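You operate a simulated robot arm through the tools that you are given. There is no shell and no other tool. Be economical: measure what you need, move in short steps, check, and stop when the job is done.

You run a simulated two-armed robot. Do the job below in one go: nothing can be reset, and whatever is moved stays where it is left.

JOB
Pick up the tall card with one hand, pass it to the other hand and put it on the second board from the bottom of the dark shelf. Push the mill drawer shut. Pull the fuse drawer open. The order is free.

It is judged by the outcome, as a careful person would: the job done as asked, and still so three seconds after it is handed in. It fails if anything else is knocked over, pushed out of place, dropped, spilled or broken.

ROBOT AND FRAMES
Two 7-joint arms with fingered hands on one trunk, on a base that drives. Base frame: it is fixed to the floor where the robot stands at the start and does not move with it; the origin is under the middle of the robot, x ahead of it, y to its left, z up. Lengths are in mm, angles in rad, forces in N, time in s.
The left shoulder is at the start at [24, 104, 1346], the right one opposite. With the tool pointing down near the work surface each hand reaches from about 200 to 560 mm from the robot's upright axis, wherever it stands, measured 20 degrees to its own side. Places, roughly: fuse drawer [-3600, -6000, 600]; mill drawer [-4400, -5200, 800]; second board of the dark shelf [2400, 2300, 500]. Payload 2.4 kg a hand.
The tool frame of a hand sits at the grasp point between the pads (the TCP): z along the fingers, y along the line on which they close. The tips reach 17 mm beyond it. The gripper opens to 88 mm. The gripper's body begins 47 mm behind the TCP. The gripper is a hand of 2 fingers: y runs from the thumb to the fingers, the wrist lies at [0, 0, -165] in the tool frame, and closing takes about 1.5 s.
Orientation is that of the tool frame in the base frame, as a unit quaternion [x, y, z, w]. With the fingers straight down and closing along the base's y, the tool's x points along the base's -x, its y along +y and its z along -z.

CONTROLS
- The arms move only by the tool arm_command. It takes "left_commands", "right_commands" or both (then of equal length, played together; a hand with none holds still); each is a list of rows, each an object (a shift or turn left out is 0, a gripper value left out holds the last) with "travel": the shift along the base's x, y, z in mm, a list of three; "dr": the turn, a rotation vector about the base's x, y, z in degrees, a list of three; "hand": the opening, from 0 (shut) to 1 (fully open). In form: [{"travel": [dx, dy, dz], "dr": [rx, ry, rz], "hand": hand}, ...]. A call has 1 to 10 rows; each row shifts and turns the commanded pose from where the row before left it. Each row takes 0.2 s and may step no farther than 50 mm and 0.15 rad from the row before; otherwise, or with a gripper value out of range, the whole call is refused. A pose out of reach is approached as far as the arm can. The call stops where the force on the tool passes 40 N (or 10 N more than at its start, if that is more) or the arm is blocked; 0.2 s more then pass. The fingers move at their own pace (about 153 mm/s each) and stop on an object; they squeeze with about 23 N. The grip force told is the motor's: it shows also when the fingers shut on nothing. Time passes only in rows, and 0.2 s behind the last, so rows that do not move let the fingers close. The reply holds the time, the measured pose of the TCP, the force on the tool along the base axes, the opening and the grip force, in the units named above and with some noise, with the torque about the TCP (base axes, N m) and any sound that the robot's microphone picked up.
- Cameras (640 x 400 px; columns grow to the right, rows downward): "scene" is now at [114.9, -22, 1280.5]; the picture's right is [-0.26, -0.97, 0.00], its down [-0.03, 0.01, -1.00] and it looks along [0.97, -0.26, -0.03] (base axes); focal length 214 px, centre (320, 200). "left" rides on the left gripper at [-50, 3, -64] in its tool frame; the picture's right is [-0.06, -1.00, 0.00], its down [0.78, -0.05, -0.62] and it looks along [0.62, -0.04, 0.79] (tool axes); focal length 275 px, centre (320, 200). "right" rides on the right gripper at [50, 3, -64] in its tool frame; the picture's right is [-0.06, 1.00, 0.00], its down [-0.78, -0.05, -0.62] and it looks along [-0.62, -0.04, 0.79] (tool axes); focal length 275 px, centre (320, 200). There is no depth. A picture from a camera that has moved, and an enlarged one, comes with that camera's place and axes in the base frame and with its lens.
- camera(camera): a new picture of that camera. It takes no simulated time.
- lift_body(by): slides the trunk up (or, below 0, down) by that many mm; the arms and the scene camera ride with it, the base frame stays. It gives what a move gives, with no picture.
- drive_base(legs): drives the robot by 1 to 6 legs, each [ahead, left, turn to the left] in mm, mm and rad, along the robot's own axes; the way and the turn of a leg run together, so that a leg with both is an arc; at most 1500 mm and 3.142 rad a leg. The arms and the cameras ride along, it lands a little off, and it stops where it bumps. It gives what a move gives.
- hand_shape(shape, hand): the hand has 2 fingers and takes this shape, open, in about a second: jaw (thumb against the fingers, like two jaws); tri (thumb and two fingers); tip (a fingertip pinch); poke (one finger out to press); point (the index stretched); flat (the hand flat); cup (the hand cupped); fist (a fist). The gripper value then closes the fingers along that shape, each until it touches; the sizes above hold for jaw. It gives what a move gives, with no picture.
- turn_head(pan, tilt): turns the head with the scene camera to pan (to the left, within 1.047 rad either way) and tilt (down, from -0.506 to 1.204), counted from straight ahead of the robot. It gives what a move gives.
- inspect(camera, box): a new picture of the part [left, top, right, bottom] of that camera's present view, enlarged. It takes no simulated time.
- finish_job(): hands the job in; it is judged then, once.

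Go step by step. Nothing tells you exact positions but the pictures and the camera data: compare them with the known pose of the tool, close in by small moves and look again before you grip or let go. The budget is 165 turns and 118 pictures, counting those below and the enlarged ones. Unless the task says otherwise, let go and move clear before handing in, and close with one line.

The tools are called after "Call:" as a command line: name --argument value ..., lists and objects as JSON in quotes. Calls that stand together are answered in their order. arm_command: Moves the arms, as the interface text tells. Its arguments: {"type":"object","properties":{"left_commands":{"type":"array"},"right_commands":{"type":"array"}},"required":[]} The other tools are called the same way: lift_body (by) slides the trunk up or down; hand_shape (shape, hand) gives the hand a shape; drive_base (legs) drives the base; turn_head (pan, tilt) turns the head that bears the scene camera; camera (camera) takes a picture; inspect (camera, box) takes an enlarged picture of a part of a camera's view; finish_job () hands the job in.

At the start:

```text
time: 0.0
left_tcp_pos: [356.3, 41.5, 1302.3]
left_tool_rot: [0.0, 1.0, 0.0, 0.0]
left_ft_force: [-0.8, -0.2, 0.3]
left_wrist_torque: [-0.03, -0.01, 0.01]
left_width: 87.9
left_grip_force: 0.2
left_shape: jaw
right_tcp_pos: [286.7, -212.8, 1324.6]
right_tool_rot: [0.0, 1.0, 0.0, 0.001]
right_ft_force: [0.4, -0.6, 0.0]
right_wrist_torque: [0.01, 0.0, -0.01]
right_width: 88.0
right_grip_force: 0.1
right_shape: jaw
trunk travel left (down, up): [-575.0, 275.0]
robot x, y, heading: [-0.9, 2.1, -0.0]
head pan, tilt: [-0.26, 0.033]
```

scene: 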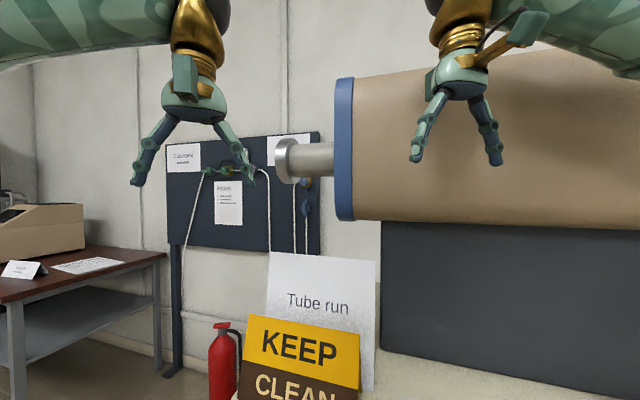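
right: 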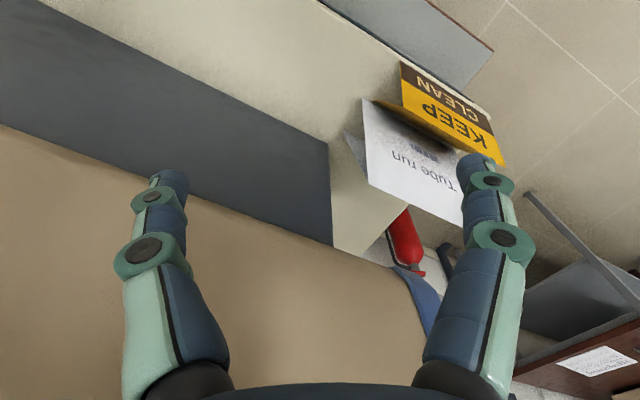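
left: 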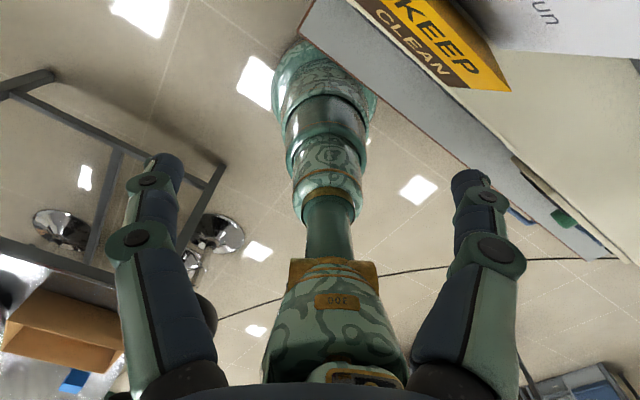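

I see a white "Tube run" card standing behind a yellow KEEP CLEAN sign, and some benches. I'll look around with the head before moving.

Call:
turn_head --pan -0.1 --tilt 0.8

Call:
camera --camera "scene"

Call:
turn_head --pan 0.95 --tilt 0.3

Call:
camera --camera "scene"

Call:
turn_head --pan -1.04 --tilt 0.3

Call:
camera --camera "scene"

```text
time: 1.1
left_tcp_pos: [353.4, 40.5, 1301.5]
left_tool_rot: [0.0, 1.0, -0.001, 0.0]
left_ft_force: [-0.1, -0.6, -1.0]
left_wrist_torque: [-0.02, -0.02, 0.01]
left_width: 87.7
left_grip_force: 0.1
left_shape: jaw
right_tcp_pos: [287.6, -211.1, 1323.8]
right_tool_rot: [-0.001, 1.0, 0.0, -0.001]
right_ft_force: [0.0, 0.3, 0.1]
right_wrist_torque: [0.0, 0.03, 0.0]
right_width: 87.9
right_grip_force: 0.0
right_shape: jaw
trunk travel left (down, up): [-575.0, 275.0]
robot x, y, heading: [-1.0, -2.9, -0.003]
head pan, tilt: [-0.099, 0.799]
```

```text
114 pictures are left
camera scene: at [107.5, -6.7, 1211.4], right [-0.1, -0.99, 0.0], down [-0.71, 0.07, -0.7], along [0.69, -0.07, -0.72], focal length 214 px, centre (320, 200)
```

scene: 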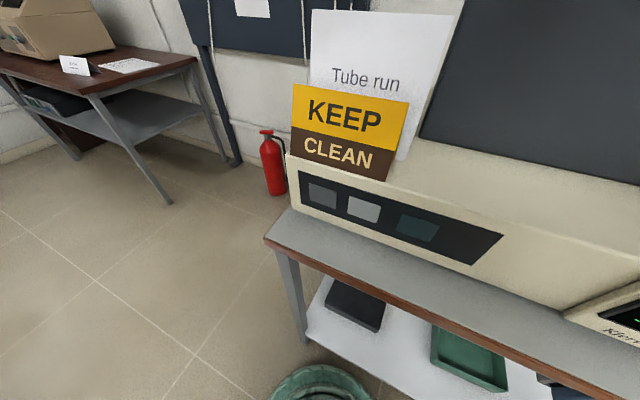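

```text
time: 2.4
left_tcp_pos: [354.7, 40.4, 1302.1]
left_tool_rot: [0.0, 1.0, 0.0, 0.0]
left_ft_force: [0.2, 0.6, 0.3]
left_wrist_torque: [-0.02, -0.02, -0.01]
left_width: 87.9
left_grip_force: 0.0
left_shape: jaw
right_tcp_pos: [287.2, -212.1, 1324.0]
right_tool_rot: [0.0, 1.0, 0.0, 0.0]
right_ft_force: [-0.5, 1.0, -1.0]
right_wrist_torque: [0.01, 0.0, -0.03]
right_width: 87.8
right_grip_force: 0.2
right_shape: jaw
trunk travel left (down, up): [-575.0, 275.0]
robot x, y, heading: [-3.6, 0.5, -0.002]
head pan, tilt: [0.949, 0.3]
```

```text
113 pictures are left
camera scene: at [81.6, 77.2, 1255.7], right [0.81, -0.58, 0.0], down [-0.17, -0.24, -0.96], along [0.56, 0.78, -0.3], focal length 214 px, centre (320, 200)
```

scene: 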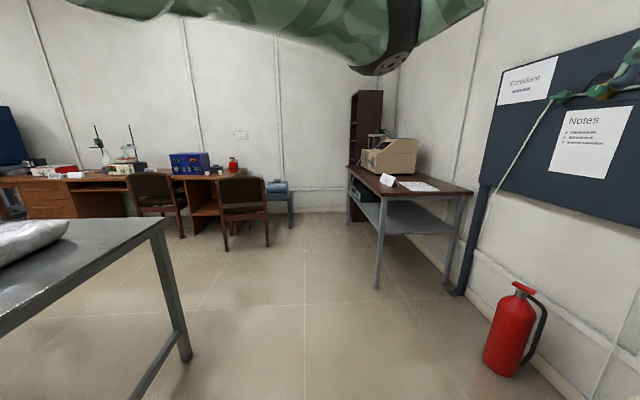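

```text
time: 4.3
left_tcp_pos: [354.1, 41.0, 1302.7]
left_tool_rot: [0.0, 1.0, 0.0, 0.001]
left_ft_force: [-0.2, -0.5, -0.7]
left_wrist_torque: [-0.02, -0.05, 0.0]
left_width: 87.9
left_grip_force: 0.1
left_shape: jaw
right_tcp_pos: [286.7, -212.4, 1323.6]
right_tool_rot: [0.0, 1.0, 0.0, 0.0]
right_ft_force: [-0.4, 1.0, -0.6]
right_wrist_torque: [0.02, 0.01, -0.01]
right_width: 87.7
right_grip_force: 0.0
right_shape: jaw
trunk travel left (down, up): [-575.0, 275.0]
robot x, y, heading: [3.6, 0.5, 0.001]
head pan, tilt: [-1.04, 0.3]
```

```text
112 pictures are left
camera scene: at [74.5, -79.2, 1255.7], right [-0.86, -0.51, 0.0], down [-0.15, 0.26, -0.96], along [0.48, -0.82, -0.3], focal length 214 px, centre (320, 200)
```

scene: 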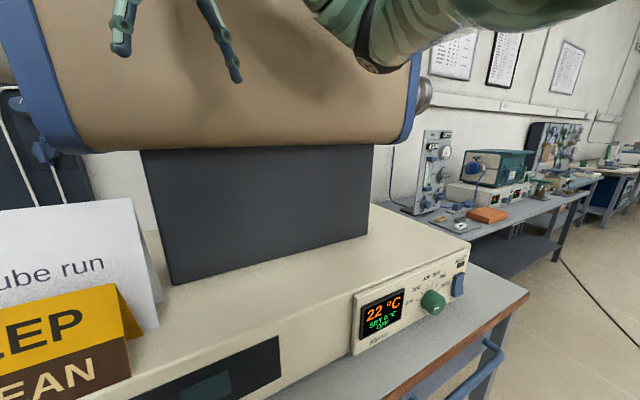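

The tall card is a white tent card about 180 mm tall, near [425,-100], top at about z 1185, just behind the yellow sign and close to the furnace barrel. I'll look closer for its depth and clearances.

Call:
turn_head --pan -0.3 --tilt 0.4

Call:
camera --camera "scene"

Call:
inspect --camera "right" --box '[320, 40, 560, 300]'

```text
time: 5.4
left_tcp_pos: [354.4, 39.7, 1301.7]
left_tool_rot: [0.001, 1.0, 0.0, 0.001]
left_ft_force: [0.4, 0.3, 0.5]
left_wrist_torque: [-0.01, 0.02, 0.0]
left_width: 88.0
left_grip_force: 0.0
left_shape: jaw
right_tcp_pos: [286.9, -212.9, 1324.2]
right_tool_rot: [-0.001, 1.0, 0.0, 0.0]
right_ft_force: [0.7, -0.1, 0.0]
right_wrist_torque: [0.0, 0.01, 0.02]
right_width: 87.8
right_grip_force: 0.1
right_shape: jaw
trunk travel left (down, up): [-575.0, 275.0]
robot x, y, heading: [-2.3, 1.0, 0.002]
head pan, tilt: [-0.3, 0.4]
```

```text
111 pictures are left
camera scene: at [115.6, -26.1, 1246.5], right [-0.3, -0.95, 0.0], down [-0.37, 0.12, -0.92], along [0.88, -0.27, -0.39], focal length 214 px, centre (320, 200)
```

scene: 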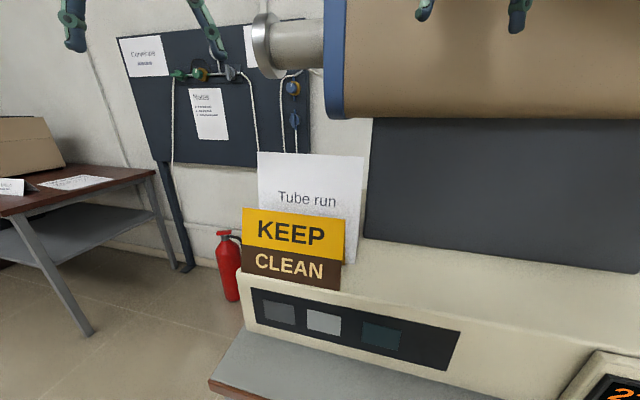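

```text
1.54 times, centred on (440, 170) of right
camera zoom: at [238.1, -209.5, 1387.4], right [0.06, 1.0, 0.0], down [0.78, -0.05, 0.62], along [0.62, -0.04, -0.79], focal length 424 px, centre (135, 246)
```

zoom: 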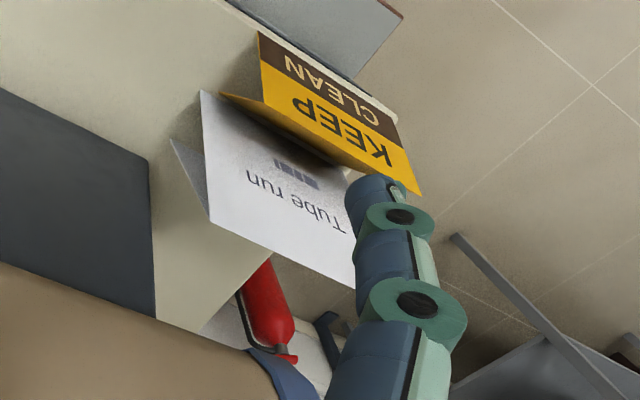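

The card's ridge runs from about [470,-31] to [380,-173] at z 1185 and its base is about 50 mm deep. The barrel overhangs its right half, so I'll take its left half from above with the left hand, rotating the hand first.

Call:
arm_command --left_commands '[{"dr": [0, 0, 8.24], "hand": 1}, {"dr": [0, 0, 8.24]}, {"dr": [0, 0, 8.24]}, {"dr": [0, 0, 8.24]}, {"dr": [0, 0, 8.24]}, {"dr": [0, 0, 8.24]}, {"dr": [0, 0, 8.24]}, {"travel": [20, -20, 0]}, {"travel": [20, -20, 0]}]'

Call:
turn_head --pan -0.2 --tilt 0.2

Call:
camera --camera "scene"

Call:
camera --camera "left"

```text
time: 7.4
left_tcp_pos: [395.1, -1.0, 1302.6]
left_tool_rot: [-0.483, 0.876, 0.0, 0.001]
left_ft_force: [1.0, -0.3, -0.7]
left_wrist_torque: [-0.03, 0.02, -0.02]
left_width: 87.9
left_grip_force: 0.0
left_shape: jaw
right_tcp_pos: [287.7, -211.9, 1323.5]
right_tool_rot: [0.0, 1.0, 0.0, 0.0]
right_ft_force: [0.2, 0.5, -0.4]
right_wrist_torque: [-0.01, -0.02, -0.01]
right_width: 87.9
right_grip_force: 0.1
right_shape: jaw
trunk travel left (down, up): [-575.0, 275.0]
robot x, y, heading: [1.7, 2.7, 0.002]
head pan, tilt: [-0.3, 0.4]
```

```text
time: 8.2
left_tcp_pos: [395.3, 0.5, 1299.5]
left_tool_rot: [-0.482, 0.876, 0.0, -0.001]
left_ft_force: [0.1, -0.1, -0.2]
left_wrist_torque: [0.02, -0.01, -0.02]
left_width: 87.9
left_grip_force: 0.2
left_shape: jaw
right_tcp_pos: [286.8, -212.4, 1324.3]
right_tool_rot: [0.0, 1.0, -0.001, -0.001]
right_ft_force: [0.0, 0.4, 0.0]
right_wrist_torque: [0.01, 0.0, 0.01]
right_width: 87.8
right_grip_force: 0.1
right_shape: jaw
trunk travel left (down, up): [-575.0, 275.0]
robot x, y, heading: [-4.6, 0.4, 0.002]
head pan, tilt: [-0.201, 0.201]
```

```text
109 pictures are left
camera scene: at [118.5, -17.4, 1264.9], right [-0.2, -0.98, 0.0], down [-0.2, 0.04, -0.98], along [0.96, -0.2, -0.2], focal length 214 px, centre (320, 200)
```

scene: 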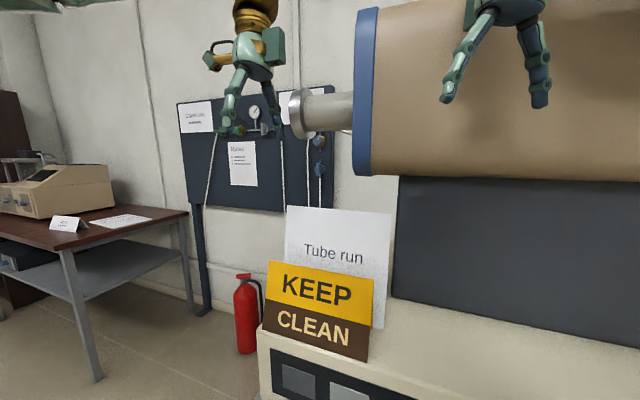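

```text
108 pictures are left
camera left: at [419.6, 43.3, 1364.7], right [0.88, -0.48, 0.0], down [-0.38, -0.69, 0.62], along [-0.3, -0.54, -0.79], focal length 275 px, centre (320, 200)
```

left: 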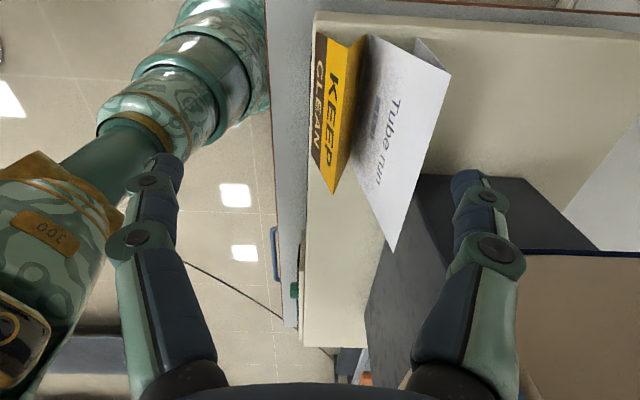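

The left camera confirms the ridge: left end [468,-33], right end [382,-170]. I'll move over a point about 40 mm from the left end, part-way down, and check.

Call:
arm_command --left_commands '[{"travel": [17, -22, 0]}, {"travel": [17, -22, 0]}, {"travel": [18, -22, 0]}, {"travel": [0, 0, -30]}, {"travel": [0, 0, -20]}, {}]'

Call:
camera --camera "left"

Call:
camera --camera "scene"

```text
time: 9.6
left_tcp_pos: [447.0, -66.8, 1251.1]
left_tool_rot: [-0.482, 0.876, 0.0, 0.001]
left_ft_force: [0.6, 0.5, -0.8]
left_wrist_torque: [-0.03, 0.0, 0.0]
left_width: 87.9
left_grip_force: 0.0
left_shape: jaw
right_tcp_pos: [286.1, -212.1, 1324.5]
right_tool_rot: [0.0, 1.0, 0.0, 0.0]
right_ft_force: [0.2, -0.1, 0.0]
right_wrist_torque: [0.0, -0.01, 0.0]
right_width: 87.6
right_grip_force: 0.0
right_shape: jaw
trunk travel left (down, up): [-575.0, 275.0]
robot x, y, heading: [0.3, -0.4, 0.002]
head pan, tilt: [-0.201, 0.201]
```

```text
107 pictures are left
camera left: at [471.8, -22.9, 1314.2], right [0.88, -0.48, 0.0], down [-0.38, -0.69, 0.62], along [-0.3, -0.54, -0.79], focal length 275 px, centre (320, 200)
```

left: 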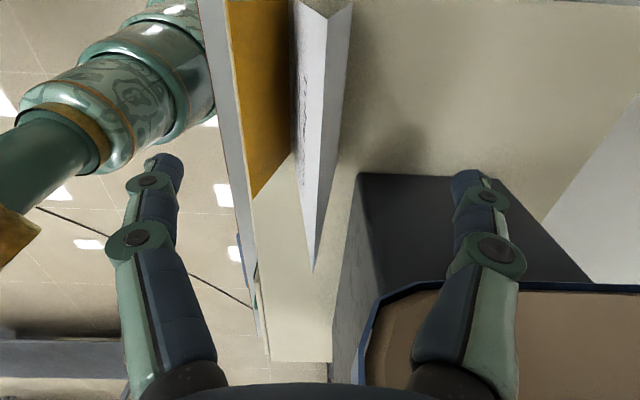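

```text
106 pictures are left
camera scene: at [118.5, -17.1, 1265.0], right [-0.2, -0.98, 0.0], down [-0.2, 0.04, -0.98], along [0.96, -0.2, -0.2], focal length 214 px, centre (320, 200)
```

scene: 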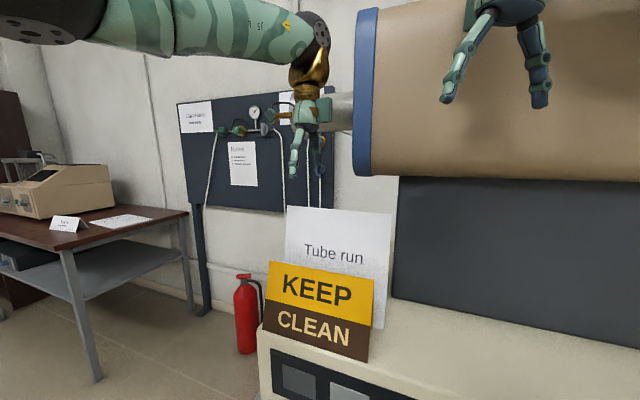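

The hand is centred over the ridge and clear of the barrel. I'll descend to grip depth, close and check the grip.

Call:
arm_command --left_commands '[{"travel": [0, 0, -30]}, {"travel": [0, 0, -30]}, {"travel": [0, 0, -22]}, {}, {"hand": 0}, {}, {}, {}, {}, {}]'

Call:
camera --camera "left"

```text
time: 11.8
left_tcp_pos: [446.0, -65.7, 1169.0]
left_tool_rot: [-0.482, 0.876, 0.0, 0.0]
left_ft_force: [0.1, -0.2, 0.2]
left_wrist_torque: [-0.04, -0.02, -0.04]
left_width: 3.2
left_grip_force: 22.8
left_shape: jaw
right_tcp_pos: [287.3, -212.5, 1324.3]
right_tool_rot: [0.0, 1.0, 0.0, 0.0]
right_ft_force: [0.0, 0.4, -0.3]
right_wrist_torque: [0.01, -0.01, 0.01]
right_width: 88.0
right_grip_force: 0.1
right_shape: jaw
trunk travel left (down, up): [-575.0, 275.0]
robot x, y, heading: [-0.1, 0.9, -0.002]
head pan, tilt: [-0.201, 0.201]
```

```text
105 pictures are left
camera left: at [471.3, -22.2, 1232.2], right [0.88, -0.48, 0.0], down [-0.38, -0.69, 0.62], along [-0.3, -0.54, -0.79], focal length 275 px, centre (320, 200)
```

left: 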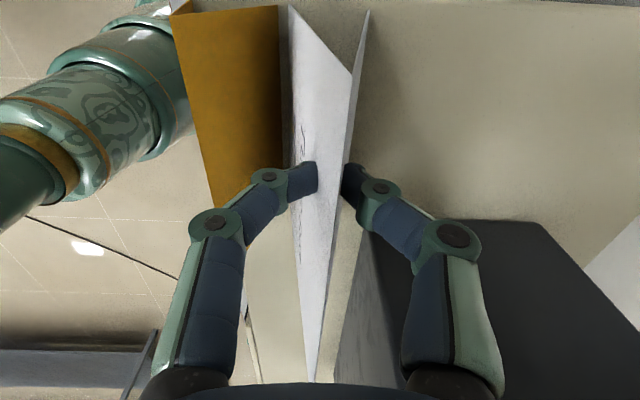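

The card is gripped. I'll lift a little, slide it left along its own line out from under the barrel, then bring it toward me and up.

Call:
arm_command --left_commands '[{"travel": [0, 0, 15]}, {"travel": [0, 0, 25]}, {}, {"travel": [10, 16, 0]}, {"travel": [16, 26, 0]}, {"travel": [16, 26, 0]}, {"travel": [0, 0, 20]}, {"travel": [-10, 6, 20]}, {}]'

Call:
camera --camera "scene"

Call:
camera --camera "left"

```text
time: 13.8
left_tcp_pos: [478.8, 6.8, 1249.6]
left_tool_rot: [-0.482, 0.876, 0.0, 0.0]
left_ft_force: [0.3, -0.6, -0.9]
left_wrist_torque: [0.0, 0.02, 0.0]
left_width: 3.1
left_grip_force: 23.3
left_shape: jaw
right_tcp_pos: [286.4, -212.1, 1324.1]
right_tool_rot: [-0.001, 1.0, 0.0, 0.0]
right_ft_force: [-0.1, 0.2, 0.3]
right_wrist_torque: [-0.01, 0.0, 0.02]
right_width: 88.0
right_grip_force: 0.0
right_shape: jaw
trunk travel left (down, up): [-575.0, 275.0]
robot x, y, heading: [0.1, 4.1, -0.002]
head pan, tilt: [-0.201, 0.201]
```

```text
104 pictures are left
camera scene: at [118.6, -17.5, 1265.0], right [-0.2, -0.98, 0.0], down [-0.2, 0.04, -0.98], along [0.96, -0.2, -0.2], focal length 214 px, centre (320, 200)
```

scene: 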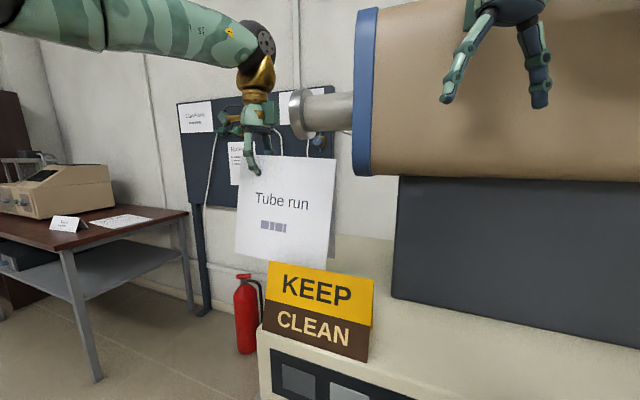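

```text
103 pictures are left
camera left: at [504.1, 50.9, 1313.4], right [0.88, -0.48, 0.0], down [-0.38, -0.69, 0.62], along [-0.3, -0.54, -0.79], focal length 275 px, centre (320, 200)
```

left: 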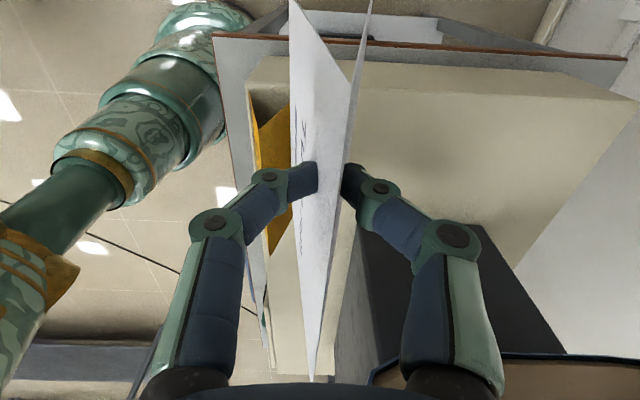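

The card is clear of sign and barrel. I'll raise it a bit and draw it back toward me.

Call:
arm_command --left_commands '[{"travel": [0, 5, 25]}, {"travel": [0, 5, 25]}, {"travel": [-15, 10, 10]}, {"travel": [-25, 16, 0]}, {"travel": [-30, 19, 0]}, {"travel": [-30, 10, 0]}, {}]'

Call:
camera --camera "scene"

```text
time: 15.4
left_tcp_pos: [378.5, 72.7, 1309.1]
left_tool_rot: [-0.482, 0.876, -0.001, 0.0]
left_ft_force: [0.2, -0.2, -0.2]
left_wrist_torque: [-0.01, -0.01, 0.0]
left_width: 2.9
left_grip_force: 23.2
left_shape: jaw
right_tcp_pos: [287.4, -212.6, 1324.8]
right_tool_rot: [0.0, 1.0, 0.001, 0.0]
right_ft_force: [-0.3, -0.4, 0.6]
right_wrist_torque: [-0.01, 0.0, -0.01]
right_width: 87.6
right_grip_force: 0.1
right_shape: jaw
trunk travel left (down, up): [-575.0, 275.0]
robot x, y, heading: [-0.8, 0.4, -0.001]
head pan, tilt: [-0.201, 0.201]
```

```text
102 pictures are left
camera scene: at [118.6, -17.4, 1265.0], right [-0.2, -0.98, 0.0], down [-0.2, 0.04, -0.98], along [0.96, -0.2, -0.2], focal length 214 px, centre (320, 200)
```

scene: 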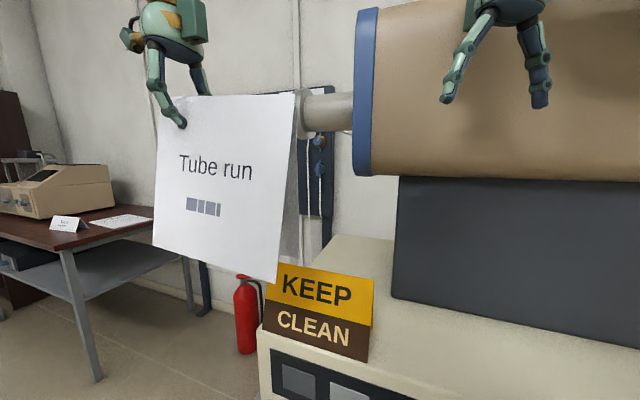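

The card is held clear. I judge I'm in an aisle running toward [0.53,0.85] between the bench and a steel table, so I'll pull the right hand back from the barrel and drive along the aisle without turning.

Call:
arm_command --right_commands '[{"travel": [-25, 10, 0]}, {"travel": [-25, 10, 0]}, {}]'

Call:
drive_base --legs '[[375, 592, 0]]'

Call:
turn_head --pan 0.7 --tilt 0.35

Call:
camera --camera "scene"

```text
time: 16.2
left_tcp_pos: [379.9, 73.1, 1310.2]
left_tool_rot: [-0.482, 0.876, 0.0, 0.0]
left_ft_force: [0.2, 0.1, 0.6]
left_wrist_torque: [-0.01, -0.02, -0.01]
left_width: 3.0
left_grip_force: 22.8
left_shape: jaw
right_tcp_pos: [236.3, -193.1, 1324.4]
right_tool_rot: [0.0, 1.0, 0.0, -0.001]
right_ft_force: [-0.4, -0.3, 0.3]
right_wrist_torque: [0.04, 0.01, 0.03]
right_width: 87.9
right_grip_force: 0.1
right_shape: jaw
trunk travel left (down, up): [-575.0, 275.0]
robot x, y, heading: [2.6, -0.8, 0.006]
head pan, tilt: [-0.201, 0.201]
```

```text
time: 20.0
left_tcp_pos: [756.6, 662.1, 1311.1]
left_tool_rot: [-0.479, 0.878, 0.0, 0.0]
left_ft_force: [-0.2, 0.4, -0.2]
left_wrist_torque: [-0.02, 0.02, 0.0]
left_width: 3.1
left_grip_force: 23.0
left_shape: jaw
right_tcp_pos: [613.4, 398.8, 1325.3]
right_tool_rot: [0.003, 1.0, 0.001, 0.0]
right_ft_force: [-0.2, -0.7, 0.4]
right_wrist_torque: [0.01, -0.01, -0.01]
right_width: 87.9
right_grip_force: 0.0
right_shape: jaw
trunk travel left (down, up): [-575.0, 275.0]
robot x, y, heading: [378.9, 593.5, -0.003]
head pan, tilt: [-0.201, 0.201]
```

```text
time: 21.2
left_tcp_pos: [756.7, 661.6, 1310.1]
left_tool_rot: [-0.48, 0.877, 0.001, 0.0]
left_ft_force: [0.5, -0.3, -0.4]
left_wrist_torque: [-0.04, 0.01, -0.01]
left_width: 3.2
left_grip_force: 23.1
left_shape: jaw
right_tcp_pos: [613.4, 397.9, 1325.5]
right_tool_rot: [0.004, 1.0, 0.0, 0.001]
right_ft_force: [0.2, -0.5, -0.1]
right_wrist_torque: [-0.01, 0.0, -0.04]
right_width: 87.8
right_grip_force: 0.0
right_shape: jaw
trunk travel left (down, up): [-575.0, 275.0]
robot x, y, heading: [375.7, 591.2, -0.005]
head pan, tilt: [0.7, 0.351]
```

```text
101 pictures are left
camera scene: at [476.9, 651.5, 1251.0], right [0.64, -0.77, 0.0], down [-0.26, -0.22, -0.94], along [0.72, 0.6, -0.34], focal length 214 px, centre (320, 200)
```

scene: 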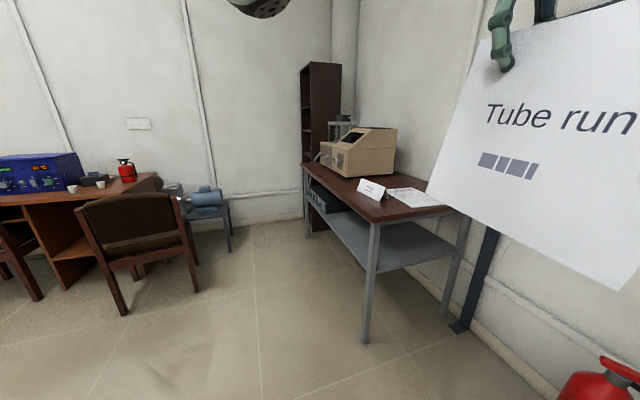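

The dark shelf stands past the projector table against the right-hand wall, opening to the left. I'll advance along the aisle, turn to face along it and look again.

Call:
drive_base --legs '[[240, 380, 0], [0, 0, 1.0]]'

Call:
turn_head --pan 0.0 --tilt 0.35

Call:
camera --camera "scene"

Call:
turn_head --pan -0.35 --tilt 0.35

Call:
camera --camera "scene"

```text
time: 26.5
left_tcp_pos: [767.7, 1329.0, 1310.5]
left_tool_rot: [0.841, -0.542, 0.0, 0.001]
left_ft_force: [0.3, 0.6, -1.5]
left_wrist_torque: [-0.01, -0.02, -0.01]
left_width: 2.8
left_grip_force: 23.0
left_shape: jaw
right_tcp_pos: [910.7, 1064.3, 1324.5]
right_tool_rot: [-0.475, 0.88, 0.0, 0.0]
right_ft_force: [0.2, 0.2, 0.4]
right_wrist_torque: [0.03, -0.03, -0.01]
right_width: 88.1
right_grip_force: 0.0
right_shape: jaw
trunk travel left (down, up): [-575.0, 275.0]
robot x, y, heading: [621.4, 970.8, 0.991]
head pan, tilt: [0.7, 0.351]
```

```text
time: 27.5
left_tcp_pos: [767.3, 1328.3, 1309.3]
left_tool_rot: [0.84, -0.542, 0.0, 0.0]
left_ft_force: [-0.5, 0.0, -0.4]
left_wrist_torque: [-0.02, -0.02, 0.01]
left_width: 2.8
left_grip_force: 22.8
left_shape: jaw
right_tcp_pos: [909.4, 1065.4, 1324.6]
right_tool_rot: [-0.474, 0.88, 0.0, -0.001]
right_ft_force: [0.6, -0.3, -0.3]
right_wrist_torque: [0.01, 0.01, -0.03]
right_width: 87.9
right_grip_force: 0.0
right_shape: jaw
trunk travel left (down, up): [-575.0, 275.0]
robot x, y, heading: [619.1, 970.2, 0.999]
head pan, tilt: [0.0, 0.351]
```

```text
100 pictures are left
camera scene: at [686.7, 1073.1, 1251.0], right [0.84, -0.55, 0.0], down [-0.19, -0.29, -0.94], along [0.51, 0.79, -0.34], focal length 214 px, centre (320, 200)
```

scene: 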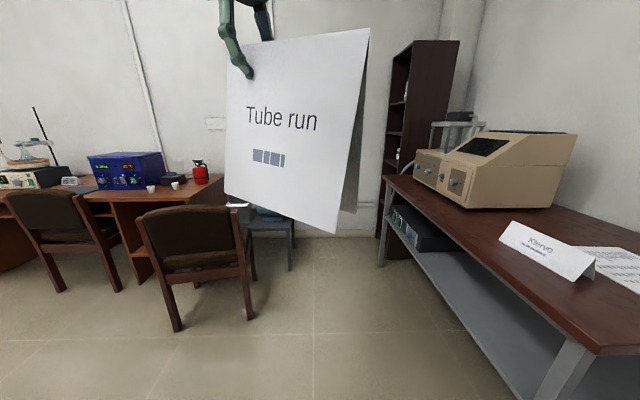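

```text
time: 28.4
left_tcp_pos: [768.4, 1327.4, 1308.8]
left_tool_rot: [0.841, -0.542, -0.001, 0.0]
left_ft_force: [0.2, 0.2, -0.5]
left_wrist_torque: [0.0, 0.02, 0.0]
left_width: 2.8
left_grip_force: 23.0
left_shape: jaw
right_tcp_pos: [912.2, 1064.1, 1324.0]
right_tool_rot: [-0.475, 0.88, 0.001, 0.001]
right_ft_force: [-0.4, 1.2, 0.7]
right_wrist_torque: [0.04, 0.0, 0.01]
right_width: 87.9
right_grip_force: 0.0
right_shape: jaw
trunk travel left (down, up): [-575.0, 275.0]
robot x, y, heading: [621.0, 965.8, 0.988]
head pan, tilt: [-0.351, 0.351]
```

```text
99 pictures are left
camera scene: at [710.4, 1050.9, 1251.0], right [0.6, -0.8, 0.0], down [-0.28, -0.21, -0.94], along [0.75, 0.56, -0.34], focal length 214 px, centre (320, 200)
```

scene: 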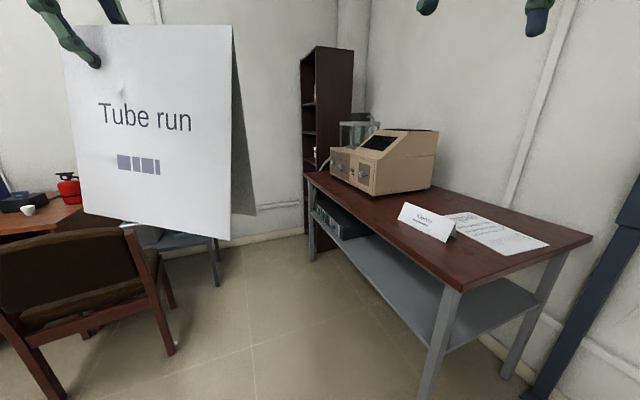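

The gap between chair/stool and table looks about 850 mm wide, with the shelf in the corner on the right. I'll drive ahead carefully and look at the shelf from nearer.

Call:
drive_base --legs '[[900, -80, 0]]'

Call:
turn_head --pan -0.6 --tilt 0.5

Call:
camera --camera "scene"

Call:
turn_head --pan 0.4 --tilt 0.8

Call:
camera --camera "scene"

```text
time: 33.1
left_tcp_pos: [1335.5, 2029.5, 1309.2]
left_tool_rot: [0.837, -0.547, 0.0, -0.001]
left_ft_force: [0.4, 1.0, 0.5]
left_wrist_torque: [0.0, 0.01, 0.0]
left_width: 2.7
left_grip_force: 23.2
left_shape: jaw
right_tcp_pos: [1475.7, 1763.3, 1324.6]
right_tool_rot: [-0.47, 0.883, 0.001, 0.0]
right_ft_force: [-0.2, 0.2, 0.9]
right_wrist_torque: [0.01, -0.03, 0.06]
right_width: 88.0
right_grip_force: 0.1
right_shape: jaw
trunk travel left (down, up): [-575.0, 275.0]
robot x, y, heading: [1184.9, 1672.9, 0.976]
head pan, tilt: [-0.351, 0.351]
```

```text
time: 33.9
left_tcp_pos: [1334.3, 2028.7, 1308.8]
left_tool_rot: [0.837, -0.547, 0.001, -0.001]
left_ft_force: [-0.2, -0.4, 0.0]
left_wrist_torque: [0.0, 0.0, 0.0]
left_width: 3.0
left_grip_force: 23.1
left_shape: jaw
right_tcp_pos: [1473.8, 1763.0, 1324.4]
right_tool_rot: [-0.469, 0.883, 0.0, 0.0]
right_ft_force: [0.0, 0.3, -0.5]
right_wrist_torque: [0.01, 0.01, -0.01]
right_width: 88.1
right_grip_force: 0.0
right_shape: jaw
trunk travel left (down, up): [-575.0, 275.0]
robot x, y, heading: [1183.6, 1675.0, 0.975]
head pan, tilt: [-0.6, 0.499]
```

```text
98 pictures are left
camera scene: at [1283.3, 1730.9, 1237.3], right [0.37, -0.93, 0.0], down [-0.44, -0.18, -0.88], along [0.82, 0.32, -0.48], focal length 214 px, centre (320, 200)
```

scene: 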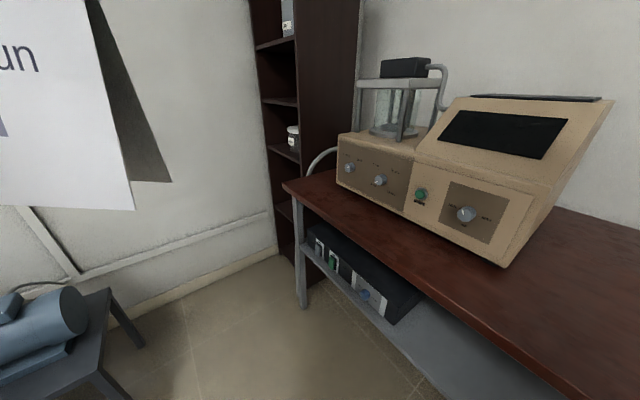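

```text
time: 35.1
left_tcp_pos: [1335.0, 2027.1, 1309.7]
left_tool_rot: [0.837, -0.547, 0.0, 0.0]
left_ft_force: [-0.3, 0.0, 0.1]
left_wrist_torque: [0.03, -0.04, 0.0]
left_width: 3.3
left_grip_force: 23.2
left_shape: jaw
right_tcp_pos: [1474.6, 1764.1, 1323.6]
right_tool_rot: [-0.47, 0.883, 0.0, 0.0]
right_ft_force: [-0.5, 0.8, 0.2]
right_wrist_torque: [-0.01, 0.0, 0.0]
right_width: 87.9
right_grip_force: 0.2
right_shape: jaw
trunk travel left (down, up): [-575.0, 275.0]
robot x, y, heading: [1185.7, 1674.2, 0.979]
head pan, tilt: [0.4, 0.799]
```

```text
97 pictures are left
camera scene: at [1214.2, 1776.5, 1211.4], right [0.98, -0.19, 0.0], down [-0.14, -0.7, -0.7], along [0.13, 0.68, -0.72], focal length 214 px, centre (320, 200)
```

scene: 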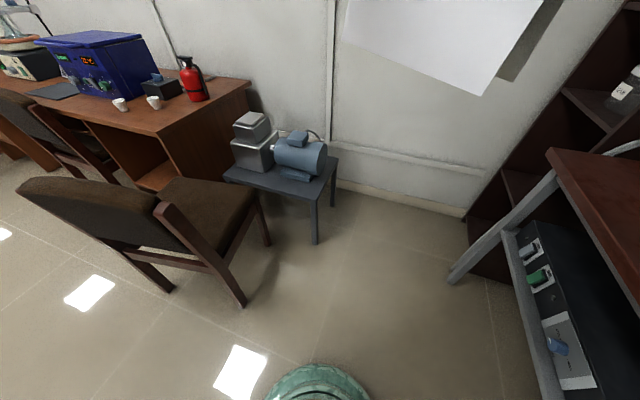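

The shelf's open front faces me to the right, about 450 wide and 310 deep, past the table corner. There's room here for the handover: left holds the ridge out in front while the right hand turns horizontal to take the free end.

Call:
arm_command --left_commands '[{"travel": [8, 28, 0]}, {"travel": [8, 28, 0]}, {"travel": [8, 28, 0]}, {"travel": [9, 30, 0]}, {}, {}, {}, {}, {}, {}]' --right_commands '[{"travel": [9.5, 11.5, 0], "dr": [0, 0, 8.24], "hand": 1}, {"travel": [9.5, 11.5, 0], "dr": [0, 0, 8.24]}, {"travel": [9.5, 11.5, 0], "dr": [0, 0, 8.24]}, {"travel": [9.5, 11.5, 0], "dr": [0, 0, 8.24]}, {"travel": [9.5, 11.5, 0], "dr": [0, 0, 8.24]}, {"travel": [9.5, 11.5, 0], "dr": [0, 0, 8.24]}, {"travel": [9.5, 11.5, 0], "dr": [0, 0, 8.24]}, {"dr": [7.5, 3.27, 0]}, {"dr": [7.5, 3.27, 0]}, {"dr": [7.5, 3.27, 0]}]'

Call:
arm_command --right_commands '[{"dr": [7.5, 3.27, 0], "travel": [0, 0, -5]}, {"dr": [7.5, 3.27, 0], "travel": [0, 0, -5]}, {"dr": [7.5, 3.27, 0], "travel": [0, 0, -5]}, {"dr": [7.5, 3.27, 0], "travel": [0, 0, -5]}, {"dr": [7.5, 3.27, 0], "travel": [0, 0, -5]}, {"dr": [7.5, 3.27, 0], "travel": [0, 0, -5]}, {"dr": [7.5, 3.27, 0], "travel": [0, 0, -5]}, {"dr": [7.5, 3.27, 0], "travel": [0, 0, -5]}, {}]'

Call:
turn_head --pan -0.1 --tilt 0.1

Call:
camera --camera "scene"

Call:
camera --camera "right"

```text
time: 37.3
left_tcp_pos: [1367.5, 2141.7, 1308.4]
left_tool_rot: [0.837, -0.547, 0.001, -0.001]
left_ft_force: [0.3, -0.8, -0.4]
left_wrist_torque: [-0.03, 0.01, -0.01]
left_width: 2.9
left_grip_force: 23.2
left_shape: jaw
right_tcp_pos: [1541.6, 1843.6, 1323.7]
right_tool_rot: [0.818, -0.535, -0.179, -0.117]
right_ft_force: [-0.3, 0.9, -0.1]
right_wrist_torque: [0.01, -0.01, -0.03]
right_width: 87.7
right_grip_force: 0.0
right_shape: jaw
trunk travel left (down, up): [-575.0, 275.0]
robot x, y, heading: [1188.4, 1672.3, 0.977]
head pan, tilt: [0.4, 0.799]
```

```text
time: 39.3
left_tcp_pos: [1369.5, 2141.7, 1309.6]
left_tool_rot: [0.838, -0.546, 0.0, 0.001]
left_ft_force: [-0.5, 0.6, 1.2]
left_wrist_torque: [-0.04, -0.02, 0.0]
left_width: 2.7
left_grip_force: 23.1
left_shape: jaw
right_tcp_pos: [1541.5, 1842.7, 1282.5]
right_tool_rot: [-0.591, 0.388, 0.591, 0.388]
right_ft_force: [1.3, 1.1, -0.8]
right_wrist_torque: [-0.01, 0.0, -0.02]
right_width: 87.7
right_grip_force: 0.0
right_shape: jaw
trunk travel left (down, up): [-575.0, 275.0]
robot x, y, heading: [1185.2, 1670.9, 0.976]
head pan, tilt: [0.4, 0.799]
```

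```text
time: 40.4
left_tcp_pos: [1368.2, 2142.3, 1308.1]
left_tool_rot: [0.837, -0.547, 0.0, 0.0]
left_ft_force: [0.0, 0.3, -0.9]
left_wrist_torque: [-0.01, 0.0, 0.03]
left_width: 3.0
left_grip_force: 22.8
left_shape: jaw
right_tcp_pos: [1541.9, 1844.3, 1283.5]
right_tool_rot: [0.592, -0.387, -0.591, -0.388]
right_ft_force: [0.3, 0.4, 0.2]
right_wrist_torque: [0.0, 0.0, -0.01]
right_width: 87.8
right_grip_force: 0.0
right_shape: jaw
trunk travel left (down, up): [-575.0, 275.0]
robot x, y, heading: [1186.4, 1676.6, 0.975]
head pan, tilt: [-0.099, 0.099]
```

```text
96 pictures are left
camera scene: at [1257.4, 1768.2, 1274.3], right [0.77, -0.64, 0.0], down [-0.06, -0.08, -0.99], along [0.64, 0.77, -0.1], focal length 214 px, centre (320, 200)
```

scene: 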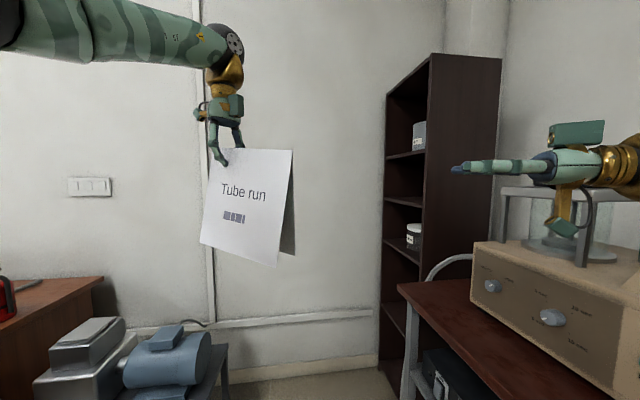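

```text
95 pictures are left
camera right: at [1564.5, 1783.3, 1233.8], right [-0.91, -0.4, 0.06], down [0.29, -0.55, 0.78], along [-0.28, 0.74, 0.62], focal length 275 px, centre (320, 200)
```

right: 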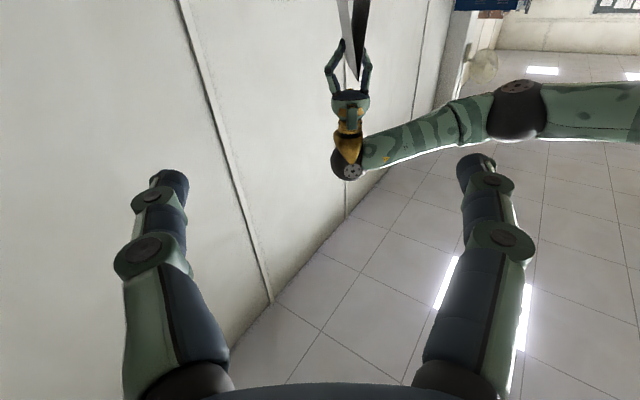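

Both hands are as intended: card free end is at about [1416,2032], ridge ~1315. Moving the right hand to a stand-off in line with the card edge and checking with its camera.

Call:
arm_command --right_commands '[{"travel": [-25, 32, -2]}, {"travel": [-25, 32, -2]}, {"travel": [-25, 32, -2]}, {"travel": [-25, 32, -2]}, {}]'

Call:
camera --camera "right"

Call:
inspect --camera "scene" --box '[160, 80, 480, 300]'

```text
time: 41.6
left_tcp_pos: [1367.4, 2142.3, 1309.6]
left_tool_rot: [0.837, -0.547, 0.0, 0.0]
left_ft_force: [-0.1, -1.1, -0.1]
left_wrist_torque: [-0.02, -0.01, -0.03]
left_width: 2.8
left_grip_force: 23.3
left_shape: jaw
right_tcp_pos: [1440.9, 1970.6, 1276.6]
right_tool_rot: [0.592, -0.387, -0.591, -0.388]
right_ft_force: [-0.6, 0.1, -0.4]
right_wrist_torque: [0.0, -0.01, 0.0]
right_width: 88.1
right_grip_force: 0.2
right_shape: jaw
trunk travel left (down, up): [-575.0, 275.0]
robot x, y, heading: [1183.2, 1673.7, 0.974]
head pan, tilt: [-0.099, 0.099]
```

```text
94 pictures are left
camera right: at [1464.8, 1910.8, 1226.7], right [-0.92, -0.4, 0.06], down [0.29, -0.55, 0.78], along [-0.28, 0.74, 0.62], focal length 275 px, centre (320, 200)
```

right: 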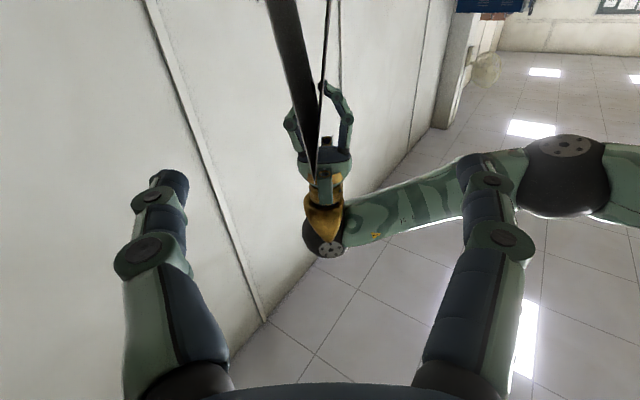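

```text
1.82 times, centred on (320, 190) of scene
camera zoom: at [1257.6, 1767.8, 1274.4], right [0.77, -0.64, 0.0], down [-0.06, -0.08, -1.0], along [0.64, 0.77, -0.1], focal length 390 px, centre (320, 218)
```

zoom: 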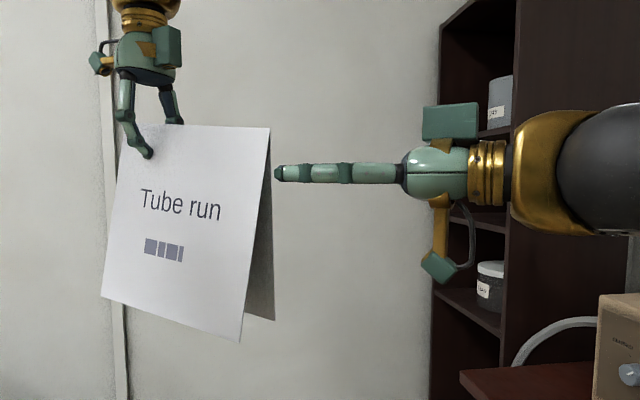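

Aligned: fingers straddle the card edge about 40 mm below the ridge. Advancing 90 mm in steps, then looking before closing.

Call:
arm_command --right_commands '[{"travel": [-12, 27.5, 0]}, {"travel": [-12, 27.5, 0]}, {"travel": [-12, 27.5, 0]}, {}]'

Call:
camera --camera "right"

Call:
inspect --camera "scene" --box '[160, 80, 480, 300]'

```text
time: 42.6
left_tcp_pos: [1368.3, 2141.2, 1308.6]
left_tool_rot: [0.837, -0.547, 0.0, 0.0]
left_ft_force: [1.0, 0.0, 0.0]
left_wrist_torque: [-0.02, 0.0, 0.02]
left_width: 2.9
left_grip_force: 23.1
left_shape: jaw
right_tcp_pos: [1406.8, 2053.8, 1276.9]
right_tool_rot: [0.592, -0.386, -0.591, -0.388]
right_ft_force: [-0.4, 0.3, 1.4]
right_wrist_torque: [0.0, -0.01, -0.01]
right_width: 88.0
right_grip_force: 0.1
right_shape: jaw
trunk travel left (down, up): [-575.0, 275.0]
robot x, y, heading: [1183.2, 1667.4, 0.978]
head pan, tilt: [-0.099, 0.099]
```

```text
92 pictures are left
camera right: at [1429.2, 1993.3, 1226.7], right [-0.91, -0.4, 0.06], down [0.29, -0.55, 0.78], along [-0.28, 0.73, 0.62], focal length 275 px, centre (320, 200)
```

right: 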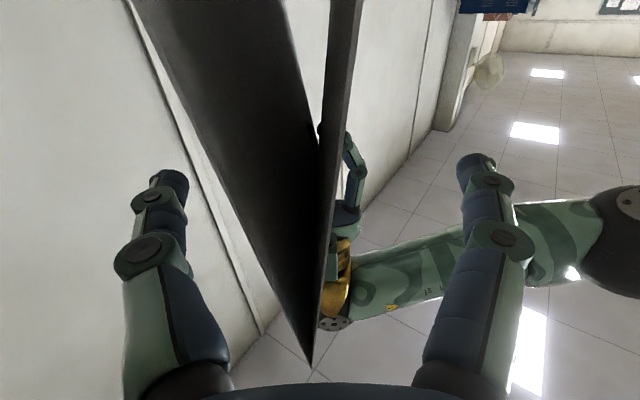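

```text
1.82 times, centred on (320, 190) of scene
camera zoom: at [1257.6, 1767.9, 1274.4], right [0.77, -0.64, 0.0], down [-0.06, -0.08, -0.99], along [0.64, 0.77, -0.1], focal length 390 px, centre (320, 218)
```

zoom: 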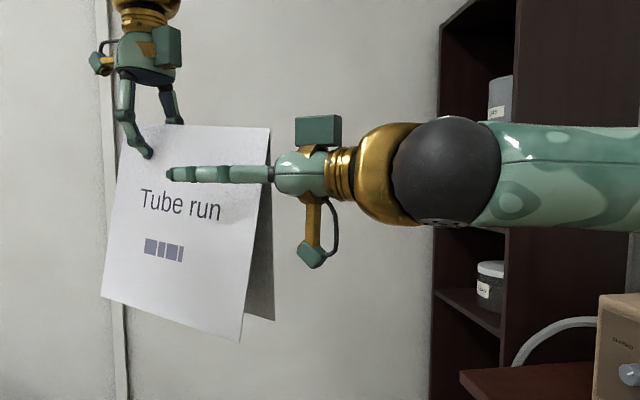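

The fingertips straddle the card about 30 mm inside its edge. Closing the right hand.

Call:
arm_command --right_commands '[{"hand": 0}, {}, {}, {}, {}, {}, {}, {}, {}]'

Call:
camera --camera "right"

```text
time: 44.6
left_tcp_pos: [1368.7, 2142.3, 1309.4]
left_tool_rot: [0.837, -0.548, 0.001, 0.001]
left_ft_force: [-0.4, -2.1, -0.9]
left_wrist_torque: [-0.04, 0.0, -0.02]
left_width: 2.8
left_grip_force: 23.4
left_shape: jaw
right_tcp_pos: [1406.0, 2051.6, 1277.0]
right_tool_rot: [0.591, -0.388, -0.59, -0.389]
right_ft_force: [-0.3, 3.4, 0.8]
right_wrist_torque: [0.03, -0.02, 0.05]
right_width: 6.3
right_grip_force: 23.2
right_shape: jaw
trunk travel left (down, up): [-575.0, 275.0]
robot x, y, heading: [1178.8, 1676.5, 0.977]
head pan, tilt: [-0.099, 0.099]
```

```text
90 pictures are left
camera right: at [1429.2, 1993.3, 1226.6], right [-0.91, -0.4, 0.06], down [0.29, -0.55, 0.78], along [-0.28, 0.74, 0.62], focal length 275 px, centre (320, 200)
```

right: 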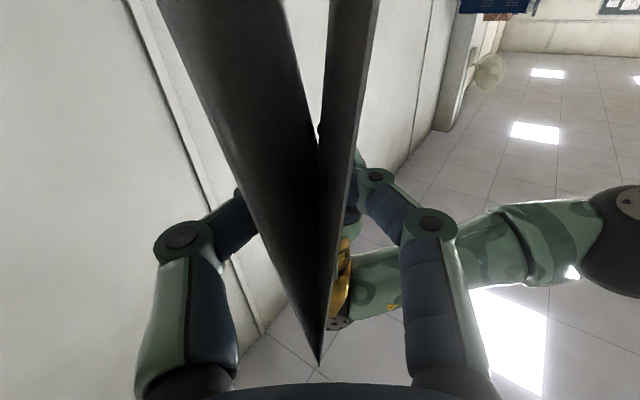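

The right hand has the card. I'll open the left hand, raise it clear and back away.

Call:
arm_command --left_commands '[{"hand": 0.5}, {}, {}, {"travel": [0, 0, 25]}, {"travel": [0, 0, 30]}, {"travel": [0, 0, 30]}, {"travel": [-30, 15, 0]}, {"travel": [-35, 10, 0]}, {}]'

Call:
camera --camera "scene"

```text
time: 46.6
left_tcp_pos: [1303.2, 2166.4, 1393.8]
left_tool_rot: [0.837, -0.547, 0.0, 0.0]
left_ft_force: [-0.7, 0.9, -0.1]
left_wrist_torque: [-0.02, 0.02, -0.02]
left_width: 43.6
left_grip_force: 0.0
left_shape: jaw
right_tcp_pos: [1406.9, 2054.0, 1277.6]
right_tool_rot: [0.592, -0.387, -0.591, -0.387]
right_ft_force: [0.5, -0.5, 0.2]
right_wrist_torque: [-0.02, 0.03, 0.0]
right_width: 6.2
right_grip_force: 23.5
right_shape: jaw
trunk travel left (down, up): [-575.0, 275.0]
robot x, y, heading: [1177.9, 1673.9, 0.981]
head pan, tilt: [-0.099, 0.099]
```

```text
89 pictures are left
camera scene: at [1257.7, 1768.2, 1274.3], right [0.77, -0.64, 0.0], down [-0.06, -0.08, -0.99], along [0.64, 0.77, -0.1], focal length 214 px, centre (320, 200)
```

scene: 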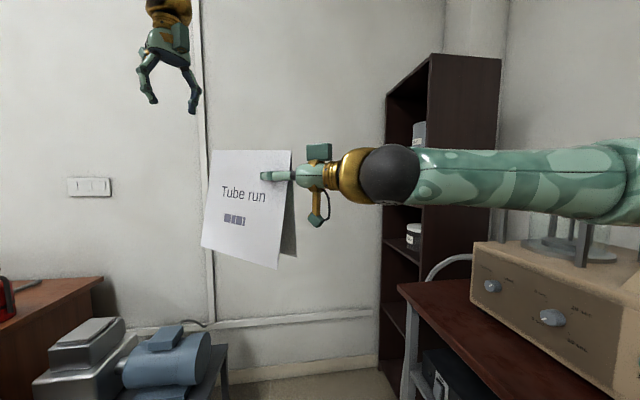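

The handover is done and the card hangs from the right hand. I'll tuck the left hand in, drive up beside the shelf, then turn toward its opening.

Call:
arm_command --left_commands '[{"travel": [-24, -35, 0]}, {"travel": [-24, -35, 0]}, {"travel": [-24, -35, 0]}, {"travel": [-24, -35, 0]}, {}]'

Call:
drive_base --legs '[[700, 0, 0]]'

Call:
turn_head --pan -0.9 --tilt 0.6

Call:
camera --camera "scene"

Call:
turn_head --pan 0.5 --tilt 0.9

Call:
camera --camera "scene"

```text
time: 47.8
left_tcp_pos: [1207.1, 2025.6, 1394.2]
left_tool_rot: [0.837, -0.547, 0.0, 0.0]
left_ft_force: [-0.4, 0.8, 0.6]
left_wrist_torque: [0.0, -0.02, -0.03]
left_width: 43.6
left_grip_force: 0.0
left_shape: jaw
right_tcp_pos: [1405.2, 2053.7, 1277.2]
right_tool_rot: [0.593, -0.386, -0.591, -0.388]
right_ft_force: [0.4, 0.0, 0.4]
right_wrist_torque: [0.01, -0.03, 0.0]
right_width: 6.2
right_grip_force: 22.6
right_shape: jaw
trunk travel left (down, up): [-575.0, 275.0]
robot x, y, heading: [1183.2, 1674.2, 0.979]
head pan, tilt: [-0.099, 0.099]
```

```text
time: 51.6
left_tcp_pos: [1601.8, 2606.6, 1394.4]
left_tool_rot: [0.836, -0.549, 0.0, 0.0]
left_ft_force: [-0.4, 0.9, 0.0]
left_wrist_torque: [0.04, 0.02, 0.0]
left_width: 43.8
left_grip_force: 0.1
left_shape: jaw
right_tcp_pos: [1801.5, 2631.8, 1277.1]
right_tool_rot: [0.591, -0.388, -0.59, -0.389]
right_ft_force: [-0.2, -0.2, 0.0]
right_wrist_torque: [-0.03, -0.01, -0.02]
right_width: 6.4
right_grip_force: 22.9
right_shape: jaw
trunk travel left (down, up): [-575.0, 275.0]
robot x, y, heading: [1576.1, 2254.3, 0.974]
head pan, tilt: [-0.099, 0.099]
```

```text
time: 52.8
left_tcp_pos: [1601.5, 2606.2, 1394.1]
left_tool_rot: [0.836, -0.548, 0.0, 0.0]
left_ft_force: [-0.6, 0.5, 0.6]
left_wrist_torque: [0.01, 0.03, 0.02]
left_width: 43.5
left_grip_force: 0.1
left_shape: jaw
right_tcp_pos: [1798.8, 2632.0, 1276.7]
right_tool_rot: [0.591, -0.388, -0.59, -0.39]
right_ft_force: [-1.0, 0.3, 0.4]
right_wrist_torque: [0.01, 0.05, 0.02]
right_width: 6.1
right_grip_force: 23.0
right_shape: jaw
trunk travel left (down, up): [-575.0, 275.0]
robot x, y, heading: [1577.2, 2255.3, 0.974]
head pan, tilt: [-0.901, 0.6]
```

```text
88 pictures are left
camera scene: at [1679.5, 2283.3, 1228.3], right [0.07, -1.0, 0.0], down [-0.56, -0.04, -0.83], along [0.82, 0.06, -0.56], focal length 214 px, centre (320, 200)
```

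scene: 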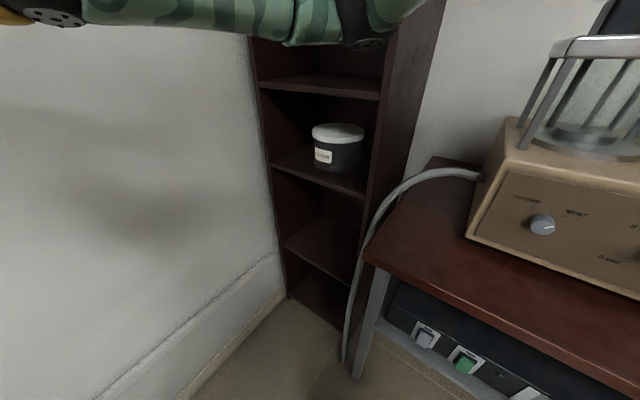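

```text
time: 54.3
left_tcp_pos: [1601.1, 2605.4, 1394.7]
left_tool_rot: [0.836, -0.549, 0.0, 0.0]
left_ft_force: [0.0, -0.5, 0.2]
left_wrist_torque: [-0.01, -0.02, -0.05]
left_width: 43.6
left_grip_force: 0.1
left_shape: jaw
right_tcp_pos: [1800.1, 2632.3, 1277.5]
right_tool_rot: [0.591, -0.388, -0.591, -0.388]
right_ft_force: [0.3, 0.3, -0.9]
right_wrist_torque: [0.0, 0.02, 0.02]
right_width: 6.2
right_grip_force: 23.4
right_shape: jaw
trunk travel left (down, up): [-575.0, 275.0]
robot x, y, heading: [1575.7, 2252.1, 0.975]
head pan, tilt: [0.499, 0.901]
```

```text
87 pictures are left
camera scene: at [1598.8, 2351.9, 1203.4], right [1.0, -0.1, 0.0], down [-0.08, -0.78, -0.62], along [0.06, 0.62, -0.78], focal length 214 px, centre (320, 200)
```

scene: 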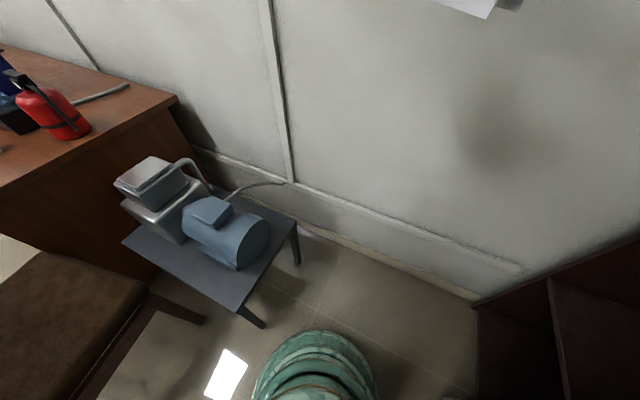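

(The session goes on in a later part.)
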